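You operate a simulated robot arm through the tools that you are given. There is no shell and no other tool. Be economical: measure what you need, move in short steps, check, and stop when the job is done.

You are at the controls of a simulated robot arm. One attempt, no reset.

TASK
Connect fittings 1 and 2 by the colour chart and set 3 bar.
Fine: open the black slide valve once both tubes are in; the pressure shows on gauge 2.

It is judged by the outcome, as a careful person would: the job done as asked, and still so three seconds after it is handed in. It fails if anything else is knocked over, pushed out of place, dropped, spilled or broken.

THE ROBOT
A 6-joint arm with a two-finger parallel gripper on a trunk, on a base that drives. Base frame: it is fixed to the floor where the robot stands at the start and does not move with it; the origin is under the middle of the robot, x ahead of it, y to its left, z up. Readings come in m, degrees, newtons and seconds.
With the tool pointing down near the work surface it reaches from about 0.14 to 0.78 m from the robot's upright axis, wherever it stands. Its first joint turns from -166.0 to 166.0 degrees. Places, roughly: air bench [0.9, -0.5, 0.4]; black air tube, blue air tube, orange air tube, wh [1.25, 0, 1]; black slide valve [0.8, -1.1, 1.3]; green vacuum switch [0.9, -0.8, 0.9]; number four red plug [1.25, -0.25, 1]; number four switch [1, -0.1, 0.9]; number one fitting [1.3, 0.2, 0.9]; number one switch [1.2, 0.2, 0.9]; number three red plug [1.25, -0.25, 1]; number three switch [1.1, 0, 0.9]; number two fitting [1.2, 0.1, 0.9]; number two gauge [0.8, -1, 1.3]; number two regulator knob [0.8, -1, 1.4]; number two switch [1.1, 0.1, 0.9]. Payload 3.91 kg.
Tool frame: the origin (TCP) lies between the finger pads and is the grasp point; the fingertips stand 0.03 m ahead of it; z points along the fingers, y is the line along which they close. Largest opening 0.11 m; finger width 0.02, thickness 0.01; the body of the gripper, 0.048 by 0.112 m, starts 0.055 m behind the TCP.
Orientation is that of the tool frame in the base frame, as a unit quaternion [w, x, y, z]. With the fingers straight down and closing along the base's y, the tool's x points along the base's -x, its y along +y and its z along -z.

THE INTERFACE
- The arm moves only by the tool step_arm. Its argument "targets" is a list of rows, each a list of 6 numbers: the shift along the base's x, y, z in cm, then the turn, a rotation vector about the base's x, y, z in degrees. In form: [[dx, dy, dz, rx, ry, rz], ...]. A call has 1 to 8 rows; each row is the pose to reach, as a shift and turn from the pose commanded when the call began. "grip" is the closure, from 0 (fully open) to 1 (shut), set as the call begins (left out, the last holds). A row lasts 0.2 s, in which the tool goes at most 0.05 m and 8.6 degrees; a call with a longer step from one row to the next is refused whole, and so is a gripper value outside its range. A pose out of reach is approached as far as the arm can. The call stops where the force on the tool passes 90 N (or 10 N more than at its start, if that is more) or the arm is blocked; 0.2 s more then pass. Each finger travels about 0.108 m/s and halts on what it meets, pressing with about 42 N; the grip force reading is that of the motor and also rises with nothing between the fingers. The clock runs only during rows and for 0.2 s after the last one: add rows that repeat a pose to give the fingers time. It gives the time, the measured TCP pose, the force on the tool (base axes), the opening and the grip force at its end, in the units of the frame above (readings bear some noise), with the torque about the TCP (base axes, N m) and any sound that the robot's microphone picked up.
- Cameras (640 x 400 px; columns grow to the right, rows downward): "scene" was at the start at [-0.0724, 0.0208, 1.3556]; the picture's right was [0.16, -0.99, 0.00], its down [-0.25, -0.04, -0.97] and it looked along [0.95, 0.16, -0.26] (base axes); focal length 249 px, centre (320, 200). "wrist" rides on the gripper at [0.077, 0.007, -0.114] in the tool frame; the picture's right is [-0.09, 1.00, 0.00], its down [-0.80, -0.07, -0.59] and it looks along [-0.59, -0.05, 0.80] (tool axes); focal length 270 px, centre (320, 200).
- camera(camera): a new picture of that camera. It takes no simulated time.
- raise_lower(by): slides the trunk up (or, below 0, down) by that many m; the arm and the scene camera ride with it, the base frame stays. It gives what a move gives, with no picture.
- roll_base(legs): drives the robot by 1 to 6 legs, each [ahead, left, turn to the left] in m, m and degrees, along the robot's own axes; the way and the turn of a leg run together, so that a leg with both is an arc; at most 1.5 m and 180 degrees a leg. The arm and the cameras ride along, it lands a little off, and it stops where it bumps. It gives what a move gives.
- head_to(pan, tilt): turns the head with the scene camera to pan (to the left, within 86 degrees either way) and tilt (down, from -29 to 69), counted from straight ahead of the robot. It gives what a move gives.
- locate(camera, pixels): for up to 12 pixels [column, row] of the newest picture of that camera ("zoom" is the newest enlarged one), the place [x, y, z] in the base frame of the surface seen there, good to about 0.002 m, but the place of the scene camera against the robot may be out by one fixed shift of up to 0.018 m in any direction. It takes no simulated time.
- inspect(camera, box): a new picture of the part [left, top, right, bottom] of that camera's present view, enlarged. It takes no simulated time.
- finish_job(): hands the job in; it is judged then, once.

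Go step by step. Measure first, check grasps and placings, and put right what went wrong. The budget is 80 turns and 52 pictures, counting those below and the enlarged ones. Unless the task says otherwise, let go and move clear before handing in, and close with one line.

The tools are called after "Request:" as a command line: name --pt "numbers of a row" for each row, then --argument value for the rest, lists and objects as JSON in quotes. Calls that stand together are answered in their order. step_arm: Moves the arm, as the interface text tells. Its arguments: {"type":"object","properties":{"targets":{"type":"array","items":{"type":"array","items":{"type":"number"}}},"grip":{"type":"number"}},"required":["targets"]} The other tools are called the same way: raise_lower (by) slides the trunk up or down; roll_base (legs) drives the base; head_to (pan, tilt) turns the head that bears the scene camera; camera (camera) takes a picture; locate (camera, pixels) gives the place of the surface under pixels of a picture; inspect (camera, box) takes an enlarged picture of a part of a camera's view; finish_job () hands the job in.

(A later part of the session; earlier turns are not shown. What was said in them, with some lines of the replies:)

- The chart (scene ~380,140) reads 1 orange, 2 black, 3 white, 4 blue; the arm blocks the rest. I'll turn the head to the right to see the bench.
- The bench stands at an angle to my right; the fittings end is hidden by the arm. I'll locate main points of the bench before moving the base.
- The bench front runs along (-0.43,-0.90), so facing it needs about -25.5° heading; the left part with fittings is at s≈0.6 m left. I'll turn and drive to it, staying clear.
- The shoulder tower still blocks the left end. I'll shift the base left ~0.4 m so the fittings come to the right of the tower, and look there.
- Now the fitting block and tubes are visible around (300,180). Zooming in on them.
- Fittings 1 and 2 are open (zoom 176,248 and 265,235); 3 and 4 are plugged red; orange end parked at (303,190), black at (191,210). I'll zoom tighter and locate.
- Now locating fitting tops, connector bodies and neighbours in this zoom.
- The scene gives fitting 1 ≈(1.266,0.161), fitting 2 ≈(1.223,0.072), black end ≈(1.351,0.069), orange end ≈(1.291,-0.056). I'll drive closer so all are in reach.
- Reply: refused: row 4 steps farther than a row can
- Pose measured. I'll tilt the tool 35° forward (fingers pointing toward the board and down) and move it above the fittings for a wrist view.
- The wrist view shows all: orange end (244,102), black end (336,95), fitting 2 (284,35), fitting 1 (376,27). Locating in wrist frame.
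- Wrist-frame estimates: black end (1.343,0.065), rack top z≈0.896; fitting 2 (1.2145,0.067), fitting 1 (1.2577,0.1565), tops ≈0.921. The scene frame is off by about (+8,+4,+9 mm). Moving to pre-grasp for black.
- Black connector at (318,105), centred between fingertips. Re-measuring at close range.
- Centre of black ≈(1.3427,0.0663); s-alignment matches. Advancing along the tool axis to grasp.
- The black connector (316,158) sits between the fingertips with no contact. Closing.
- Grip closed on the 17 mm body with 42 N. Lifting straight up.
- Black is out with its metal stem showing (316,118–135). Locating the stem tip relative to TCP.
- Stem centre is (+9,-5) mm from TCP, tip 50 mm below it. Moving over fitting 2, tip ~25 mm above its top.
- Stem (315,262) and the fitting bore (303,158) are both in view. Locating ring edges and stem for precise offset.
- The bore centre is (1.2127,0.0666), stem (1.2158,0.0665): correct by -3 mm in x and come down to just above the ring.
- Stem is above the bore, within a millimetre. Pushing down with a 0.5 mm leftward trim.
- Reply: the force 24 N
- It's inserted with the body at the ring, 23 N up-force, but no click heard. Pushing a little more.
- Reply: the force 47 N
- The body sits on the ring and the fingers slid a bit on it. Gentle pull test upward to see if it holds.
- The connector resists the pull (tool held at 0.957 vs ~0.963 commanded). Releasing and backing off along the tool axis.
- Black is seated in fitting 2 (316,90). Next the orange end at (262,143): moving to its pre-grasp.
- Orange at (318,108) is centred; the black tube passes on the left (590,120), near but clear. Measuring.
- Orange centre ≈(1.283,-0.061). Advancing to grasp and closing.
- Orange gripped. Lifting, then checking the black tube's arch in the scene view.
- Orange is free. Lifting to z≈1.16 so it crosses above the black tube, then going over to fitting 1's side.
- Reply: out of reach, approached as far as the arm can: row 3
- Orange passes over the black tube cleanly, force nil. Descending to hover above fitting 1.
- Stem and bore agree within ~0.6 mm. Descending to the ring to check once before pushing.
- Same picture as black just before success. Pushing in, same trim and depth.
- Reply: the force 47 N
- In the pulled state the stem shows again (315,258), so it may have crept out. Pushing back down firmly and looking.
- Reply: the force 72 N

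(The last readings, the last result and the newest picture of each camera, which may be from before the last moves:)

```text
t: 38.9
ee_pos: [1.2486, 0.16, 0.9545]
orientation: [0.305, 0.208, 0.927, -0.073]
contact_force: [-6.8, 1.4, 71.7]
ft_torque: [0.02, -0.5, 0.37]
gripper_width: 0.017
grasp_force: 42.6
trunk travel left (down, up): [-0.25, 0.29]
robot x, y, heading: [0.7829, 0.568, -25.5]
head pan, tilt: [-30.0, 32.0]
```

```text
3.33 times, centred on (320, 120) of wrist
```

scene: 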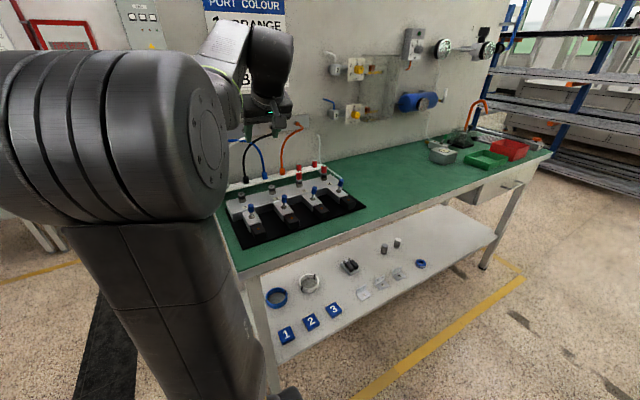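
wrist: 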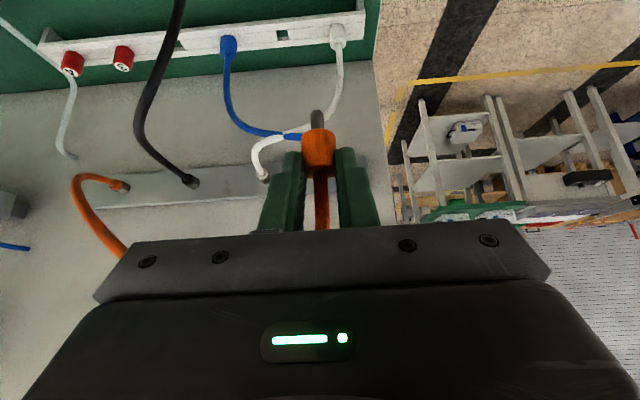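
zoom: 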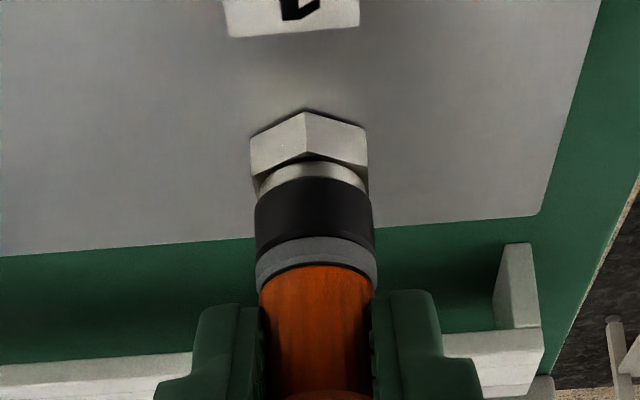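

Now flush on the ring at 72 N. Releasing straight from here and backing off, then comparing both.

Request:
step_arm --pt "0 0 0.4 0 0 0" --pt "0 0 0.6 0 0 0" --pt "0 0 0.8 0 0 0" --pt "-2.07 1.0 4.1 0 0 0" --pt "-4.1 2.0 7.5 0 0 0" --pt "-6.0 3.0 11 0 0 0" --pt "-8.0 1.0 13 0 0 0" --grip 0.45

Request:
inspect --camera "wrist" --box '[140, 0, 460, 200]'

```text
t: 40.5
ee_pos: [1.1673, 0.1691, 1.0711]
orientation: [0.294, 0.21, 0.93, -0.067]
contact_force: [-0.2, 0.3, -1.4]
ft_torque: [-0.04, -0.01, -0.02]
gripper_width: 0.0607
grasp_force: 0.1
trunk travel left (down, up): [-0.25, 0.29]
robot x, y, heading: [0.7817, 0.5674, -25.4]
head pan, tilt: [-30.0, 32.0]
```

```text
2.00 times, centred on (300, 100) of wrist
```

zoom: 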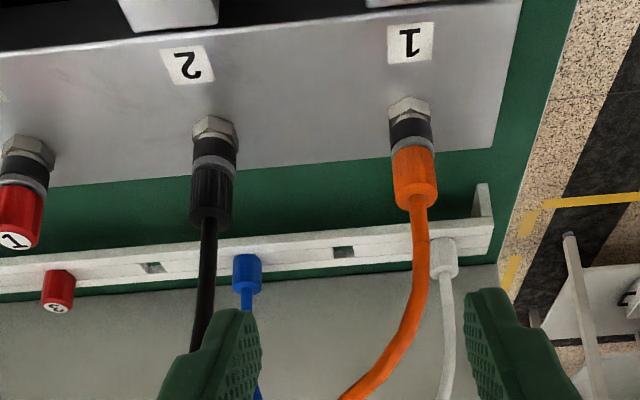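

Both look flush on their rings. Checking heights of both bodies.

Request:
locate --camera "zoom" --pixels '[[212, 175], [211, 208], [415, 158], [416, 192], [213, 164], [411, 145], [211, 220], [416, 205]]'

Request:
inspect --camera "wrist" --box '[220, 40, 380, 120]'

```text
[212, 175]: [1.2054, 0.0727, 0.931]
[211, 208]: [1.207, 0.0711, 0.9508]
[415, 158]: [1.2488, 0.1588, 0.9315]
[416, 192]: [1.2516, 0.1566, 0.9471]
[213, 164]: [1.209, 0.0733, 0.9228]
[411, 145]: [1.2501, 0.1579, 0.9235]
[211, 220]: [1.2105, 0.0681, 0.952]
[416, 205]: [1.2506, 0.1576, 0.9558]
```

```text
4.00 times, centred on (300, 80) of wrist
```

zoom: 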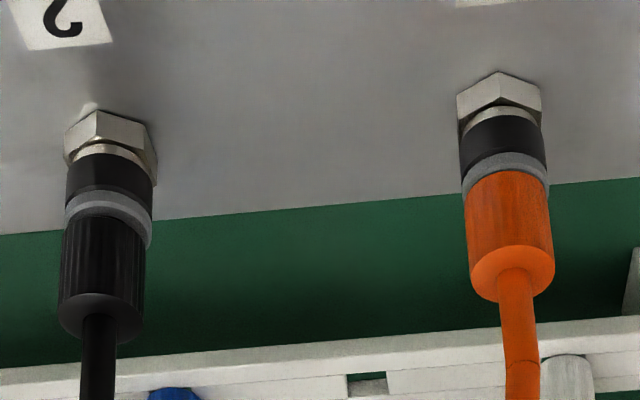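

Orange is flush; black shows a slightly wider ring edge (105,215), having been pulled before release. I'll re-grip black and press it firmly again.

Request:
step_arm --pt "-0.3 -3.9 -1 0 0 0" --pt "-0.45 -7.88 -3 0 0 0" --pt "-0.45 -7.88 -4.76 0 0 0" --pt "1.6 -8.9 -8 0 0 0" --pt "3.69 -9.86 -11.3 0 0 0" --pt "3.69 -9.86 -11.3 0 0 0"

Request:
camera --camera "wrist"

```text
t: 41.9
ee_pos: [1.206, 0.071, 0.9579]
orientation: [0.294, 0.21, 0.93, -0.067]
contact_force: [0.0, 0.1, -0.8]
ft_torque: [0.02, -0.01, -0.01]
gripper_width: 0.0606
grasp_force: 0.2
trunk travel left (down, up): [-0.25, 0.29]
robot x, y, heading: [0.7836, 0.5684, -25.6]
head pan, tilt: [-30.0, 32.0]
```

```text
15 pictures are left
```

wrist: 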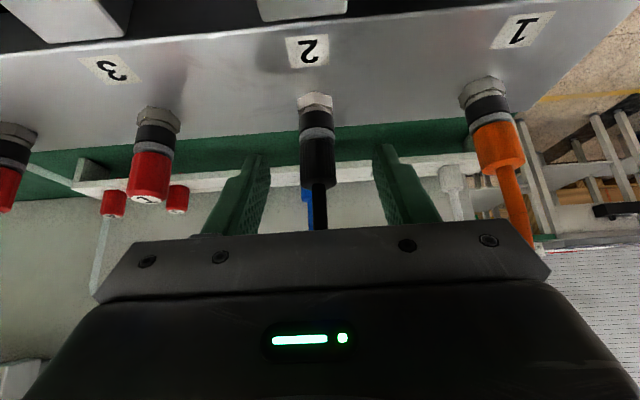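

Black is centred at (317,160). Closing, pressing, releasing; I must save pictures (15 left).

Request:
step_arm --pt "0 0 0 0 0 0" --pt "0 0 0 0 0 0" --pt "0 0 0 0 0 0" --pt "0 0 -0.5 0 0 0" --pt "0 0 -1.0 0 0 0" --pt "0 0 -1.5 0 0 0" --pt "0 0 -1.7 0 0 0" --pt "0 0 -1.7 0 0 0" --grip 1

Request:
step_arm --pt "0 0 0.4 0 0 0" --pt "0 0 0.7 0 0 0" --pt "0 0 0.9 0 0 0" --pt "-2.07 1.0 4.1 0 0 0" --pt "-4.1 2.0 7.5 0 0 0" --pt "-6.0 3.0 11 0 0 0" --pt "-8.0 3.5 14 0 0 0" --grip 0.45

Request:
inspect --camera "wrist" --box '[220, 0, 420, 120]'

```text
t: 43.7
ee_pos: [1.2047, 0.0714, 0.9548]
orientation: [0.303, 0.209, 0.927, -0.074]
contact_force: [-5.6, -1.3, 68.9]
ft_torque: [-0.07, -0.59, -0.08]
gripper_width: 0.0168
grasp_force: 42.1
trunk travel left (down, up): [-0.25, 0.29]
robot x, y, heading: [0.7773, 0.5668, -25.6]
head pan, tilt: [-30.0, 32.0]
```

```text
t: 45.3
ee_pos: [1.1285, 0.1064, 1.0817]
orientation: [0.293, 0.209, 0.93, -0.067]
contact_force: [0.2, 0.3, -1.2]
ft_torque: [-0.01, 0.0, 0.01]
gripper_width: 0.0604
grasp_force: 0.1
trunk travel left (down, up): [-0.25, 0.29]
robot x, y, heading: [0.7814, 0.57, -25.5]
head pan, tilt: [-30.0, 32.0]
```

```text
3.20 times, centred on (320, 60) of wrist
```

zoom: 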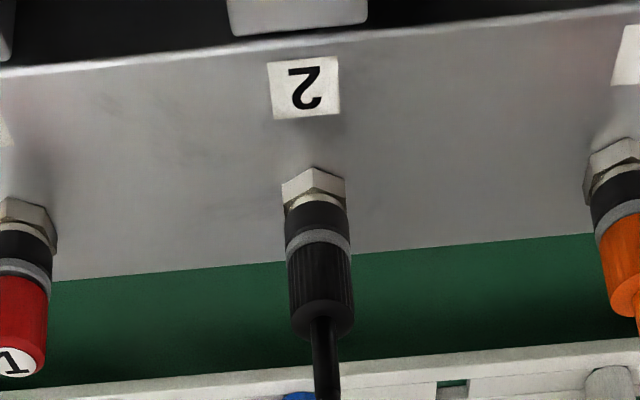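

Both tubes are flush in their fittings. Now backing off and driving right along the bench to the valve/regulator.

Request:
step_arm --pt "-3.5 2 2 0 0 0" --pt "-7 4 4 0 0 0" --pt "-10.5 6 6 0 0 0" --pt "-14 8 8 0 0 0"

Request:
roll_base --legs '[[-0.12, 0, 0], [0, -1.2, 0]]'

Request:
head_to --pan -18 --tilt 2

Request:
camera --camera "scene"

```text
t: 46.3
ee_pos: [0.9871, 0.1869, 1.1645]
orientation: [0.294, 0.209, 0.93, -0.067]
contact_force: [0.7, -0.6, -0.2]
ft_torque: [0.02, 0.02, 0.01]
gripper_width: 0.0607
grasp_force: 0.0
trunk travel left (down, up): [-0.25, 0.29]
robot x, y, heading: [0.7829, 0.5666, -25.2]
head pan, tilt: [-30.0, 32.0]
```

```text
t: 53.2
ee_pos: [0.3648, -0.835, 1.1637]
orientation: [0.293, 0.212, 0.93, -0.068]
contact_force: [-0.1, -1.3, 0.2]
ft_torque: [-0.05, -0.01, 0.01]
gripper_width: 0.0606
grasp_force: 0.0
trunk travel left (down, up): [-0.25, 0.29]
robot x, y, heading: [0.1584, -0.4546, -25.6]
head pan, tilt: [-30.0, 32.0]
```

```text
t: 54.2
ee_pos: [0.3656, -0.8355, 1.1624]
orientation: [0.293, 0.211, 0.93, -0.067]
contact_force: [0.1, 0.0, 0.2]
ft_torque: [0.02, 0.01, 0.01]
gripper_width: 0.0604
grasp_force: 0.0
trunk travel left (down, up): [-0.25, 0.29]
robot x, y, heading: [0.1596, -0.454, -25.7]
head pan, tilt: [-18.0, 2.0]
```

```text
13 pictures are left
```

scene: 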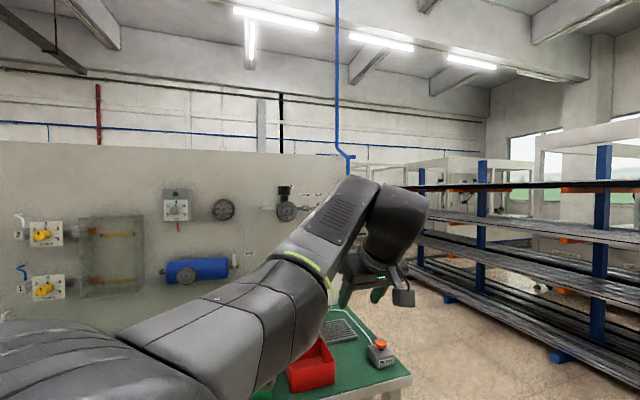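

Gauge 2 and the regulator show at (287,205); the valve is just right of it. Zooming and locating.

Request:
inspect --camera "scene" --box '[255, 175, 335, 225]'

Request:
locate --camera "scene" --pixels '[[285, 188], [285, 196], [286, 211], [309, 208], [316, 208], [300, 209], [260, 180], [265, 208], [275, 208], [150, 180]]'

```text
8.00 times, centred on (295, 200) of scene
```

zoom: 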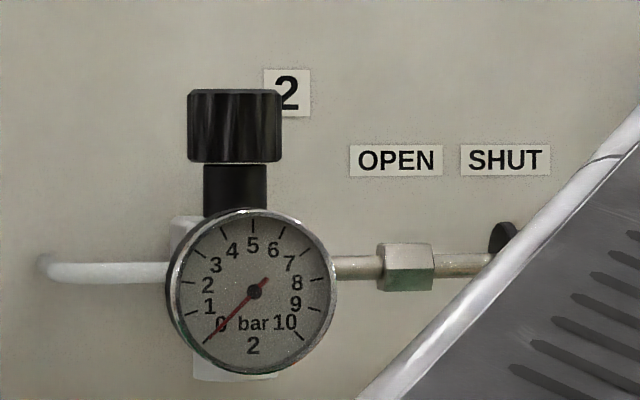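

```text
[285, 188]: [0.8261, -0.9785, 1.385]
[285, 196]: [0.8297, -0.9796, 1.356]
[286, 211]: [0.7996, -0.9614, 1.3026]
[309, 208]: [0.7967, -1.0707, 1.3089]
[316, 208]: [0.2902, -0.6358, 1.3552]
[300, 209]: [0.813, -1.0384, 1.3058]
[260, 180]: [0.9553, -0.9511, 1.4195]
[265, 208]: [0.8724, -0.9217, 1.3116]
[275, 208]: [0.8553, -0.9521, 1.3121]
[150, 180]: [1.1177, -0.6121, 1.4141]
```

Gauge 2 reads 0 (valve shut); knob axis vertical at ~z 1.37, valve sleeve just right at s≈-0.64. Driving closer, raising the trunk.

Request:
raise_lower --by 0.2

Request:
roll_base --legs '[[0.13, -0.08, 0]]'

Request:
step_arm --pt "2.0 -1.0 0 -5.81 -0.2 2.69" --pt "4.0 -2.0 0 -11.62 -0.4 5.38" --pt "6.1 -2.9 0 -17.4 -0.6 8.06" --pt "8.1 -3.9 0 -23.2 -0.8 10.75" --pt "10.2 -4.9 0 -29.05 -1.0 13.4" --pt "12.2 -5.8 0 -34.86 -1.2 16.1" --pt "14.2 -6.8 0 -40.7 -1.4 18.8" --pt "16.3 -7.8 0 -46.5 -1.61 21.5"

```text
t: 56.3
ee_pos: [0.3643, -0.8342, 1.3637]
orientation: [0.293, 0.211, 0.93, -0.068]
contact_force: [0.0, -0.1, 0.0]
ft_torque: [0.03, 0.01, -0.01]
gripper_width: 0.0604
grasp_force: 0.0
trunk travel left (down, up): [-0.45, 0.09]
robot x, y, heading: [0.1604, -0.4545, -25.6]
head pan, tilt: [-18.0, 2.0]
```

```text
t: 57.7
ee_pos: [0.4521, -0.9677, 1.3625]
orientation: [0.293, 0.211, 0.93, -0.067]
contact_force: [0.0, 1.0, -0.3]
ft_torque: [0.01, 0.02, 0.06]
gripper_width: 0.0605
grasp_force: 0.1
trunk travel left (down, up): [-0.45, 0.09]
robot x, y, heading: [0.2462, -0.5853, -25.4]
head pan, tilt: [-18.0, 2.0]
```

```text
t: 59.5
ee_pos: [0.6154, -1.0445, 1.3627]
orientation: [0.372, -0.094, 0.846, -0.369]
contact_force: [0.4, -0.1, 0.5]
ft_torque: [-0.01, -0.01, 0.02]
gripper_width: 0.0605
grasp_force: 0.0
trunk travel left (down, up): [-0.45, 0.09]
robot x, y, heading: [0.2441, -0.5847, -25.7]
head pan, tilt: [-18.0, 2.0]
```

On track. Finishing the rotation to horizontal with fingers closing vertically, at valve height.

Request:
step_arm --pt "0 0 -0.8 -5.81 -0.2 2.69" --pt "0 0 -1.6 -11.62 -0.4 5.38" --pt "0 0 -2.4 -17.4 -0.6 8.06" --pt "0 0 -3.3 -23.2 -0.8 10.75" --pt "0 0 -4.1 -29.05 -1.0 13.4" --pt "0 0 -4.9 -34.86 -1.2 16.1" --pt "0 0 -5.7 -40.7 -1.4 18.8" --pt "0 0 -6.5 -46.5 -1.61 21.5"

Request:
camera --camera "wrist"

```text
t: 61.3
ee_pos: [0.6226, -1.042, 1.3636]
orientation: [0.376, -0.379, 0.611, -0.585]
contact_force: [-0.1, 0.9, 0.2]
ft_torque: [-0.01, 0.02, 0.01]
gripper_width: 0.0605
grasp_force: 0.0
out of reach, approached as far as the arm can: row 7, 8
trunk travel left (down, up): [-0.45, 0.09]
robot x, y, heading: [0.2421, -0.5853, -25.5]
head pan, tilt: [-18.0, 2.0]
```

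```text
11 pictures are left
```

wrist: 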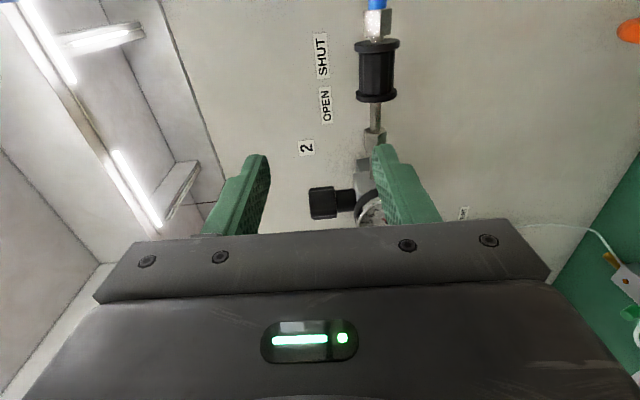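

Excellent view: the spool-shaped black valve at (377,70) sits under SHUT; knob at (330,202). Locating these in the wrist frame.

Request:
locate --camera "wrist" --pixels '[[377, 46], [377, 70], [377, 95], [377, 115], [376, 135], [322, 190], [322, 214], [340, 202], [313, 203], [321, 55], [326, 105], [390, 70]]'

Request:
raise_lower --by -0.07

```text
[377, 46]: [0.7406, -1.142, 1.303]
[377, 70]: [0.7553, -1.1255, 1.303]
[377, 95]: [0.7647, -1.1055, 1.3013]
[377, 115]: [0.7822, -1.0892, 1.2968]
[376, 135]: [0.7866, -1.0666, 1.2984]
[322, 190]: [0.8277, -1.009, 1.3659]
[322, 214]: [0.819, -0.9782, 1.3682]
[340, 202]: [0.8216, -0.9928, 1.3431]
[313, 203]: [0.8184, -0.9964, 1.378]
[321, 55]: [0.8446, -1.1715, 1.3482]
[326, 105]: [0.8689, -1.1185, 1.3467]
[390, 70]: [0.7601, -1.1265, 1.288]
```

```text
t: 62.4
ee_pos: [0.6225, -1.0407, 1.294]
orientation: [0.374, -0.379, 0.611, -0.585]
contact_force: [-0.4, 0.2, 0.2]
ft_torque: [0.0, -0.03, -0.02]
gripper_width: 0.0605
grasp_force: 0.0
trunk travel left (down, up): [-0.38, 0.16]
robot x, y, heading: [0.2473, -0.5862, -25.7]
head pan, tilt: [-18.0, 2.0]
```

Valve waist centre ≈ s -0.690, z≈1.298, axis d≈1.18; stroke to the left toward OPEN. First a small test move to check that commands follow.

Request:
step_arm --pt "2.0 -2.7 0.4 0 0 0" --pt "5.3 -4.6 0.4 0 0 0" --pt "5.3 -4.6 0.4 0 0 0"

```text
t: 63.2
ee_pos: [0.6759, -1.087, 1.2983]
orientation: [0.375, -0.378, 0.612, -0.585]
contact_force: [0.6, 0.5, 0.9]
ft_torque: [0.03, 0.04, 0.0]
gripper_width: 0.0603
grasp_force: 0.1
trunk travel left (down, up): [-0.38, 0.16]
robot x, y, heading: [0.2417, -0.5848, -25.7]
head pan, tilt: [-18.0, 2.0]
```

Commands follow. A wrist look to confirm alignment before closing in.

Request:
camera --camera "wrist"

Request:
locate --camera "wrist" --pixels '[[320, 60], [320, 80], [320, 100], [320, 120], [320, 140], [300, 100], [340, 100], [258, 158], [382, 150]]'

```text
10 pictures are left
```

wrist: 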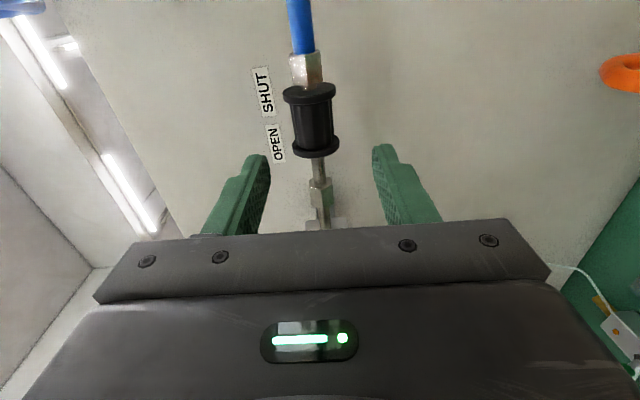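

```text
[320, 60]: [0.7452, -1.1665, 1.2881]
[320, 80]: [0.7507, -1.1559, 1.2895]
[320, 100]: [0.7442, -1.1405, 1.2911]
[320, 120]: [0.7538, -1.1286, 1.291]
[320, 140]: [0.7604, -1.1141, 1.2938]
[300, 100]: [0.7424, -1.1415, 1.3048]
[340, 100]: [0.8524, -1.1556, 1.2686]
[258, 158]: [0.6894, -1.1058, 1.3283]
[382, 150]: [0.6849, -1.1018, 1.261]
```

Valve waist centre s≈-0.692, z≈1.296, well aligned. Advancing and closing on the waist.

Request:
step_arm --pt "2.8 -1.4 -0.2 0 0 0" --pt "5.6 -2.8 -0.2 0 0 0" --pt "8.3 -4.2 -0.2 0 0 0" --pt "8.3 -4.2 -0.2 0 0 0"

Request:
step_arm --pt "0 0 0 0 0 0" --pt "0 0 0 0 0 0" --pt "0 0 0 0 0 0" --grip 1

Request:
camera --camera "wrist"

```text
t: 64.2
ee_pos: [0.7586, -1.1297, 1.2961]
orientation: [0.375, -0.379, 0.612, -0.584]
contact_force: [-0.3, 0.3, -1.4]
ft_torque: [-0.02, -0.01, 0.0]
gripper_width: 0.0605
grasp_force: 0.0
trunk travel left (down, up): [-0.38, 0.16]
robot x, y, heading: [0.2458, -0.5852, -25.4]
head pan, tilt: [-18.0, 2.0]
```

```text
t: 65.0
ee_pos: [0.7571, -1.1302, 1.2996]
orientation: [0.375, -0.378, 0.609, -0.588]
contact_force: [16.0, -13.6, 37.1]
ft_torque: [-0.97, -0.05, -0.69]
gripper_width: 0.0325
grasp_force: 44.9
trunk travel left (down, up): [-0.38, 0.16]
robot x, y, heading: [0.2429, -0.5862, -25.7]
head pan, tilt: [-18.0, 2.0]
```

```text
9 pictures are left
```

wrist: 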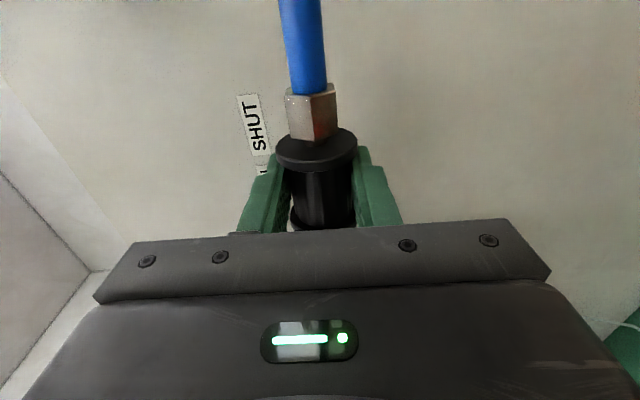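

Gripped (32 mm) but with 37 N upward load — the valve is a few mm higher. Raising 5 mm to relieve, then sliding left.

Request:
step_arm --pt "0 0 0.5 0 0 0" --pt "0 0 0.5 0 0 0"

Request:
step_arm --pt "0.3 0.63 0 0 0 0" --pt "0.65 1.35 0 0 0 0" --pt "1.0 2.1 0 0 0 0" --pt "1.3 2.7 0 0 0 0" --pt "1.3 2.7 0 0 0 0"

```text
t: 65.6
ee_pos: [0.7594, -1.1289, 1.3001]
orientation: [0.375, -0.379, 0.612, -0.585]
contact_force: [8.1, -4.8, 17.2]
ft_torque: [-1.19, 0.35, -0.09]
gripper_width: 0.0329
grasp_force: 44.9
trunk travel left (down, up): [-0.38, 0.16]
robot x, y, heading: [0.2467, -0.5846, -25.6]
head pan, tilt: [-18.0, 2.0]
```

```text
t: 66.8
ee_pos: [0.771, -1.1045, 1.3001]
orientation: [0.374, -0.378, 0.613, -0.584]
contact_force: [-0.2, -4.4, 4.5]
ft_torque: [-0.97, 0.24, -0.98]
gripper_width: 0.0328
grasp_force: 44.9
trunk travel left (down, up): [-0.38, 0.16]
robot x, y, heading: [0.2433, -0.5858, -25.4]
head pan, tilt: [-18.0, 2.0]
```

Slid 27 mm with little resistance and no sound. Continuing left until the stop.

Request:
step_arm --pt "0.2 0.45 0 0 0 0" --pt "0.43 0.9 0 0 0 0" --pt "0.65 1.35 0 0 0 0" --pt "0.65 1.35 0 0 0 0"

Request:
camera --camera "wrist"

```text
t: 67.8
ee_pos: [0.7722, -1.1015, 1.3008]
orientation: [0.373, -0.372, 0.615, -0.587]
contact_force: [-9.3, -48.1, 12.8]
ft_torque: [-0.81, 0.27, -0.55]
gripper_width: 0.0333
grasp_force: 44.8
trunk travel left (down, up): [-0.38, 0.16]
robot x, y, heading: [0.2435, -0.5861, -25.5]
head pan, tilt: [-18.0, 2.0]
```

```text
8 pictures are left
```

wrist: 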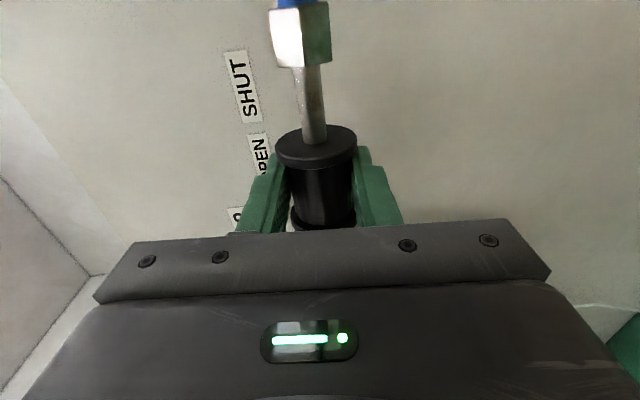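

The valve moved fully left to its stop (49 N at end). Unloading, releasing and backing straight off.

Request:
step_arm --pt "-0.55 -1.15 0 0 0 0" --pt "-0.55 -1.15 0 0 0 0"

Request:
step_arm --pt "0 0 0 0 0 0" --pt "0 0 0 0 0 0" --pt "-3.6 1.7 0 0 0 0" --pt "-7.2 3.4 0 0 0 0" --pt "-11 5.2 0 0 0 0" --pt "-15 7.1 0 0 0 0" --pt "-17 8.1 0 0 0 0" --grip 0.4

Request:
raise_lower --by 0.2

Request:
head_to --pan -8 --tilt 15

Request:
camera --camera "scene"

```text
t: 68.4
ee_pos: [0.772, -1.1009, 1.2993]
orientation: [0.376, -0.378, 0.612, -0.583]
contact_force: [-8.9, -15.1, 5.7]
ft_torque: [-0.79, -0.05, -1.01]
gripper_width: 0.0327
grasp_force: 44.7
trunk travel left (down, up): [-0.38, 0.16]
robot x, y, heading: [0.2456, -0.5859, -25.5]
head pan, tilt: [-18.0, 2.0]
```

```text
t: 70.0
ee_pos: [0.6023, -1.0191, 1.3001]
orientation: [0.375, -0.379, 0.612, -0.585]
contact_force: [0.4, 0.3, -0.8]
ft_torque: [0.0, 0.0, 0.01]
gripper_width: 0.0662
grasp_force: 0.2
trunk travel left (down, up): [-0.38, 0.16]
robot x, y, heading: [0.2467, -0.5856, -25.4]
head pan, tilt: [-18.0, 2.0]
```

```text
t: 71.8
ee_pos: [0.6038, -1.0183, 1.4598]
orientation: [0.374, -0.378, 0.613, -0.584]
contact_force: [0.7, -0.2, -0.1]
ft_torque: [0.0, 0.01, -0.01]
gripper_width: 0.0662
grasp_force: 0.1
out of reach, approached as far as the arm can: row 1
trunk travel left (down, up): [-0.54, 0.0]
robot x, y, heading: [0.2447, -0.5847, -25.4]
head pan, tilt: [-18.0, 2.0]
```

```text
t: 72.6
ee_pos: [0.6024, -1.0188, 1.4616]
orientation: [0.375, -0.379, 0.612, -0.584]
contact_force: [-0.4, 0.7, 0.0]
ft_torque: [0.01, 0.0, 0.0]
gripper_width: 0.0662
grasp_force: 0.0
trunk travel left (down, up): [-0.54, 0.0]
robot x, y, heading: [0.2477, -0.5884, -25.4]
head pan, tilt: [-8.0, 15.0]
```

```text
7 pictures are left
```

scene: 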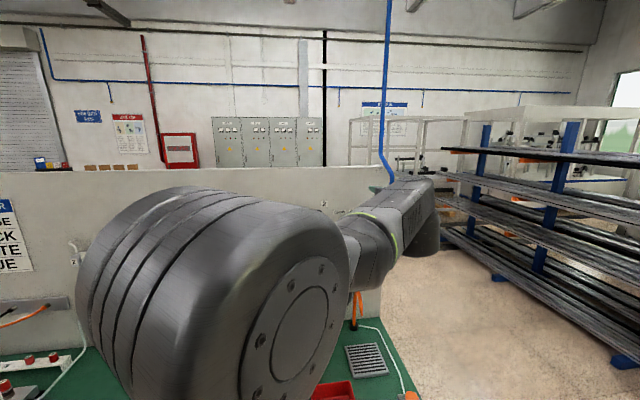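

The gauge is hidden behind the shoulder, so I'll read it with the wrist camera. Returning the tool to the 35° tilted pose, facing the regulator.

Request:
step_arm --pt "0.4 0.65 0 5.81 0.2 -2.69" --pt "0.85 1.3 0 11.62 0.4 -5.38" --pt "1.3 1.95 0 17.4 0.6 -8.06" --pt "1.7 2.6 0 23.2 0.8 -10.75" --pt "2.1 3.25 0 29.05 1.0 -13.4" --pt "2.5 3.9 0 34.86 1.2 -16.1" --pt "3.0 4.55 0 40.7 1.4 -18.8" --pt "3.4 5.2 0 46.5 1.61 -21.5"

Request:
step_arm --pt "0.4 0.65 -0.3 5.81 0.2 -2.69" --pt "0.85 1.3 -0.5 11.62 0.4 -5.38" --pt "1.3 1.95 -0.8 17.4 0.6 -8.06" --pt "1.7 2.6 -1 23.2 0.8 -10.75" --pt "2.1 3.25 -1.3 29.05 1.0 -13.4" --pt "2.5 3.9 -1.6 34.86 1.2 -16.1" --pt "3.0 4.55 -1.9 40.7 1.4 -18.8" --pt "3.4 5.2 -2.1 46.5 1.61 -21.5"

```text
t: 74.4
ee_pos: [0.6359, -0.9669, 1.4595]
orientation: [0.371, -0.09, 0.856, -0.35]
contact_force: [0.1, -0.4, -0.3]
ft_torque: [0.0, 0.01, -0.01]
gripper_width: 0.0665
grasp_force: 0.1
trunk travel left (down, up): [-0.54, 0.0]
robot x, y, heading: [0.2439, -0.5876, -25.2]
head pan, tilt: [-8.0, 15.0]
```

```text
t: 76.2
ee_pos: [0.672, -0.9149, 1.4387]
orientation: [0.295, 0.216, 0.93, -0.045]
contact_force: [-1.1, -0.5, -0.6]
ft_torque: [-0.01, -0.02, 0.0]
gripper_width: 0.0659
grasp_force: 0.0
trunk travel left (down, up): [-0.54, 0.0]
robot x, y, heading: [0.2489, -0.5855, -25.3]
head pan, tilt: [-8.0, 15.0]
```

Pose is good. Reading the gauge with the wrist camera.

Request:
camera --camera "wrist"

```text
6 pictures are left
```

wrist: 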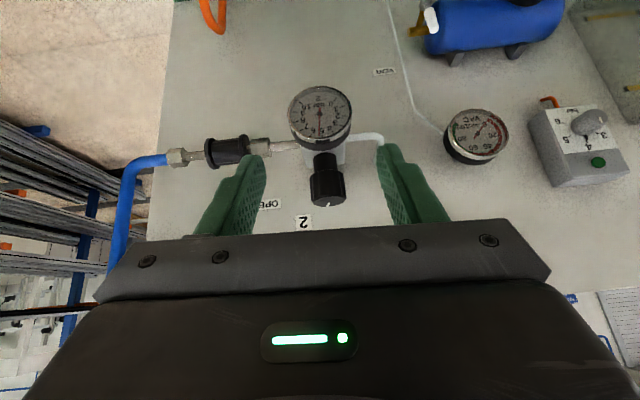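

Gauge at (320,118), knob at (327,185). Zooming to read (image is upside down).

Request:
inspect --camera "wrist" --box '[270, 75, 386, 215]'

Request:
locate --camera "wrist" --pixels '[[327, 180], [327, 195], [328, 203], [312, 185], [343, 183], [327, 175], [320, 118], [327, 190]]'

```text
2.86 times, centred on (328, 145) of wrist
```

zoom: 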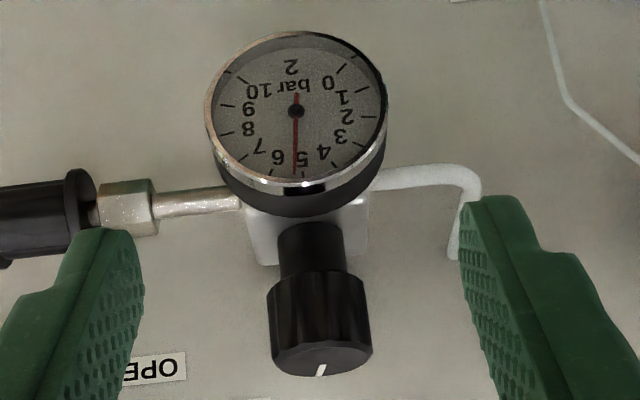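

```text
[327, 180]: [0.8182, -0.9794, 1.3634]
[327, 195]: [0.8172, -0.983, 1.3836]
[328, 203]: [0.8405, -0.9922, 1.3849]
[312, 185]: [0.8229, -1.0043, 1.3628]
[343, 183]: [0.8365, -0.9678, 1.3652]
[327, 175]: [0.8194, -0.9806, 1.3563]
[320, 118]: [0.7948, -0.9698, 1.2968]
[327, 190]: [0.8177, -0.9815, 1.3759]
```

Gauge reads about 5.2 bar; it must drop to 3, so turn the knob counter-clockwise seen from above. Approaching the knob (axis ≈(0.8356,-0.9894), z≈1.368).

Request:
step_arm --pt "3.9 -1.8 0.1 0 0 0" --pt "7.8 -3.5 0.3 0 0 0" --pt "11.67 -5.29 0.3 0 0 0" --pt "13.7 -6.3 -3.1 0 0 0" --pt "15.0 -6.9 -5.2 0 0 0" --pt "15.82 -7.27 -6.25 0 0 0" --pt "15.82 -7.27 -6.25 0 0 0"

Request:
step_arm --pt "0 0 0 0 0 0" --pt "0 0 0 0 0 0" --pt "0 0 0 0 0 0" --grip 1

```text
t: 77.8
ee_pos: [0.8307, -0.9887, 1.3769]
orientation: [0.297, 0.214, 0.929, -0.046]
contact_force: [-0.3, 0.3, -0.3]
ft_torque: [0.04, -0.04, 0.01]
gripper_width: 0.066
grasp_force: 0.1
trunk travel left (down, up): [-0.54, 0.0]
robot x, y, heading: [0.2456, -0.5838, -25.7]
head pan, tilt: [-8.0, 15.0]
```

```text
t: 78.6
ee_pos: [0.8313, -0.9866, 1.3753]
orientation: [0.296, 0.213, 0.93, -0.046]
contact_force: [2.8, 5.6, -1.2]
ft_torque: [-1.41, 0.24, 0.11]
gripper_width: 0.0423
grasp_force: 45.3
trunk travel left (down, up): [-0.54, 0.0]
robot x, y, heading: [0.2476, -0.5839, -25.6]
head pan, tilt: [-8.0, 15.0]
```

Knob gripped (42 mm). Turning +30° (counter-clockwise from above) about its axis.

Request:
step_arm --pt "-0.03 -0.08 0 0 0 7.5" --pt "-0.056 -0.17 0 0 0 15" --pt "-0.067 -0.26 0 0 0 22.5" --pt "-0.066 -0.35 0 0 0 30" --pt "-0.066 -0.35 0 0 0 30"

```text
t: 79.8
ee_pos: [0.8302, -0.9914, 1.3764]
orientation: [0.298, -0.034, 0.953, 0.031]
contact_force: [10.6, -2.0, 6.7]
ft_torque: [-1.24, -0.07, -0.01]
gripper_width: 0.0424
grasp_force: 45.3
trunk travel left (down, up): [-0.54, 0.0]
robot x, y, heading: [0.2475, -0.5866, -25.4]
head pan, tilt: [-8.0, 15.0]
```

Turned freely. Releasing, lifting, and returning to the viewing pose to read.

Request:
step_arm --pt "0 0 0 0 0 0" --pt "0 0 0.2 0 0 0" --pt "0 0 4 0 0 0" --pt "-1 0.5 6.5 0 0 0" --pt "-5 2.3 6.4 0 0 -7.5" --pt "-9 4.2 6.3 0 0 -15" --pt "-13 6.2 6.2 0 0 -22.5" --pt "-15.8 7.65 6.2 0 0 -30" --grip 0.4

Request:
inspect --camera "wrist" --box '[270, 75, 386, 215]'

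```text
t: 81.6
ee_pos: [0.6696, -0.9151, 1.4387]
orientation: [0.297, 0.215, 0.929, -0.046]
contact_force: [0.1, -1.2, 0.6]
ft_torque: [0.03, 0.0, -0.01]
gripper_width: 0.0662
grasp_force: 0.0
trunk travel left (down, up): [-0.54, 0.0]
robot x, y, heading: [0.2448, -0.5872, -25.7]
head pan, tilt: [-8.0, 15.0]
```

```text
2.86 times, centred on (328, 145) of wrist
```

zoom: 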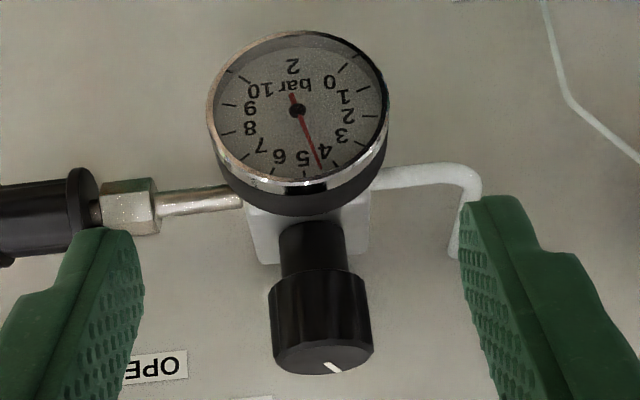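

Needle now ≈4.5 bar (was ≈5.27), so 30° ≈ 0.77 bar; about 57° more is needed. Re-gripping with the tool yawed -28°, so I can turn through to +29°.

Request:
step_arm --pt "3.9 -1.8 0.5 0 0 -7" --pt "7.8 -3.5 0.7 0 0 -14" --pt "11.8 -5.2 0.7 0 0 -21" --pt "16.08 -7.04 0.7 0 0 -28" --pt "16.08 -7.04 -2.5 0 0 -28" --pt "16.08 -7.04 -5 0 0 -28" --pt "16.08 -7.04 -6.2 0 0 -28" --pt "16.08 -7.04 -6.2 0 0 -28"

Request:
step_arm --pt "0 0 0 0 0 0" --pt "0 0 0 0 0 0" --pt "0 0 0 0 0 0" --grip 1

```text
t: 83.4
ee_pos: [0.831, -0.9849, 1.3752]
orientation: [0.276, 0.434, 0.85, -0.116]
contact_force: [-0.1, 0.3, 0.1]
ft_torque: [-0.01, -0.02, -0.03]
gripper_width: 0.066
grasp_force: 0.1
trunk travel left (down, up): [-0.54, 0.0]
robot x, y, heading: [0.2458, -0.5824, -25.5]
head pan, tilt: [-8.0, 15.0]
```

```text
t: 84.2
ee_pos: [0.8335, -0.9841, 1.376]
orientation: [0.276, 0.432, 0.85, -0.117]
contact_force: [5.0, 3.4, 1.6]
ft_torque: [-1.16, 1.12, 0.07]
gripper_width: 0.0425
grasp_force: 44.9
trunk travel left (down, up): [-0.54, 0.0]
robot x, y, heading: [0.2432, -0.5866, -25.6]
head pan, tilt: [-8.0, 15.0]
```

Gripped again. Turning +56°.

Request:
step_arm --pt "-0.07 -0.06 0 0 0 8" --pt "-0.14 -0.13 0 0 0 16" --pt "-0.19 -0.22 0 0 0 24" --pt "-0.23 -0.3 0 0 0 32" --pt "-0.26 -0.39 0 0 0 40" --pt "-0.28 -0.49 0 0 0 48" --pt "-0.28 -0.59 0 0 0 56" --pt "-0.28 -0.59 0 0 0 56"

Request:
step_arm --pt "0 0 0 0 0 0" --pt "0 0 0.2 0 0 0" --pt "0 0 4 0 0 0" --pt "-1 0.5 6.5 0 0 0" --pt "-5 2.3 6.4 0 0 -7" --pt "-9 4.2 6.3 0 0 -14" --pt "-13 6.2 6.2 0 0 -21" --pt "-15.8 7.63 6.2 0 0 -28" --grip 0.4

Request:
inspect --camera "wrist" --box '[280, 80, 360, 150]'

```text
t: 86.0
ee_pos: [0.8295, -0.9934, 1.3761]
orientation: [0.297, -0.017, 0.954, 0.027]
contact_force: [3.5, -0.8, -2.7]
ft_torque: [-1.59, -0.57, -0.01]
gripper_width: 0.0426
grasp_force: 44.9
trunk travel left (down, up): [-0.54, 0.0]
robot x, y, heading: [0.2478, -0.585, -25.5]
head pan, tilt: [-8.0, 15.0]
```

```text
t: 87.8
ee_pos: [0.6706, -0.9158, 1.4391]
orientation: [0.297, 0.215, 0.929, -0.046]
contact_force: [-0.9, -0.3, 0.6]
ft_torque: [-0.01, 0.04, 0.0]
gripper_width: 0.0661
grasp_force: 0.1
trunk travel left (down, up): [-0.54, 0.0]
robot x, y, heading: [0.2445, -0.5845, -25.4]
head pan, tilt: [-8.0, 15.0]
```

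```text
5.71 times, centred on (320, 115) of wrist
```

zoom: 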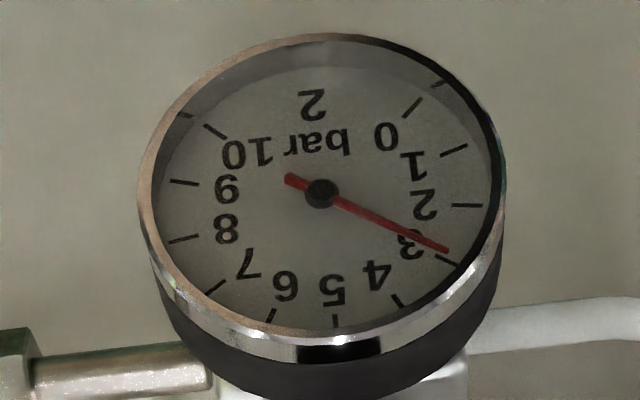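

With parallax of the raised needle (hub 9 px above the tick-circle centre) removed, it reads 3.0 bar. I'll lower the trunk 9 cm for a more frontal verification.

Request:
raise_lower --by -0.09

Request:
inspect --camera "wrist" --box '[270, 130, 370, 225]'

```text
t: 89.0
ee_pos: [0.6721, -0.9165, 1.3481]
orientation: [0.296, 0.215, 0.93, -0.046]
contact_force: [-0.5, 0.1, -0.3]
ft_torque: [-0.01, 0.01, 0.02]
gripper_width: 0.066
grasp_force: 0.0
trunk travel left (down, up): [-0.45, 0.09]
robot x, y, heading: [0.2429, -0.584, -25.5]
head pan, tilt: [-8.0, 15.0]
```

```text
4.21 times, centred on (320, 178) of wrist
```

zoom: 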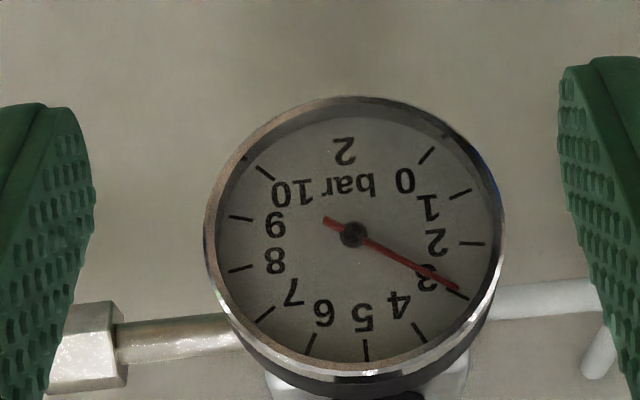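

The frontal view shows the needle right on the 3 tick (458,294). I'll back the arm off and check that the tubes still sit under pressure.

Request:
step_arm --pt "-3 1.4 1 0 0 0" --pt "-6 2.8 2 0 0 0"

Request:
head_to --pan 52 --tilt 28

Request:
camera --camera "scene"

```text
t: 89.6
ee_pos: [0.6115, -0.8865, 1.3684]
orientation: [0.296, 0.214, 0.93, -0.046]
contact_force: [-0.1, -0.4, 0.0]
ft_torque: [-0.03, -0.01, 0.0]
gripper_width: 0.066
grasp_force: 0.1
trunk travel left (down, up): [-0.45, 0.09]
robot x, y, heading: [0.2463, -0.583, -25.4]
head pan, tilt: [-8.0, 15.0]
```

```text
t: 90.9
ee_pos: [0.6122, -0.886, 1.3683]
orientation: [0.295, 0.215, 0.93, -0.046]
contact_force: [0.5, 0.3, 1.0]
ft_torque: [-0.01, -0.02, 0.02]
gripper_width: 0.0659
grasp_force: 0.0
trunk travel left (down, up): [-0.45, 0.09]
robot x, y, heading: [0.2469, -0.586, -25.6]
head pan, tilt: [52.0, 28.0]
```

```text
1 pictures are left
```

scene: 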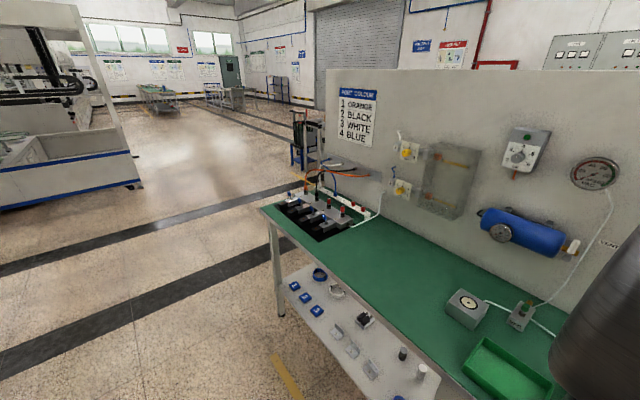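

The fittings are around (315,190); one last zoom to confirm the tubes are in place.

Request:
inspect --camera "scene" --box '[270, 150, 390, 235]'

```text
4.71 times, centred on (330, 192) of scene
```

zoom: 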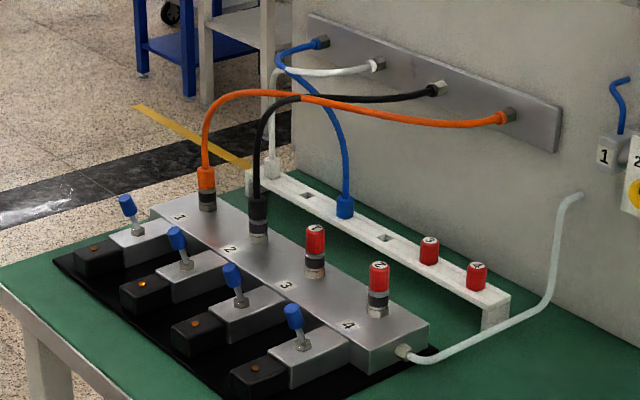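

Orange is in fitting 1 (206,185) and black in fitting 2 (258,215). The slide valve is open, gauge 2 reads 3 bar and the arm is clear, so I'm handing in.

Request:
finish_job

```text
The job is handed in.
```

Handed in: orange is in fitting 1 and black in fitting 2 by the chart, the black slide valve is open, and gauge 2 reads 3 bar.
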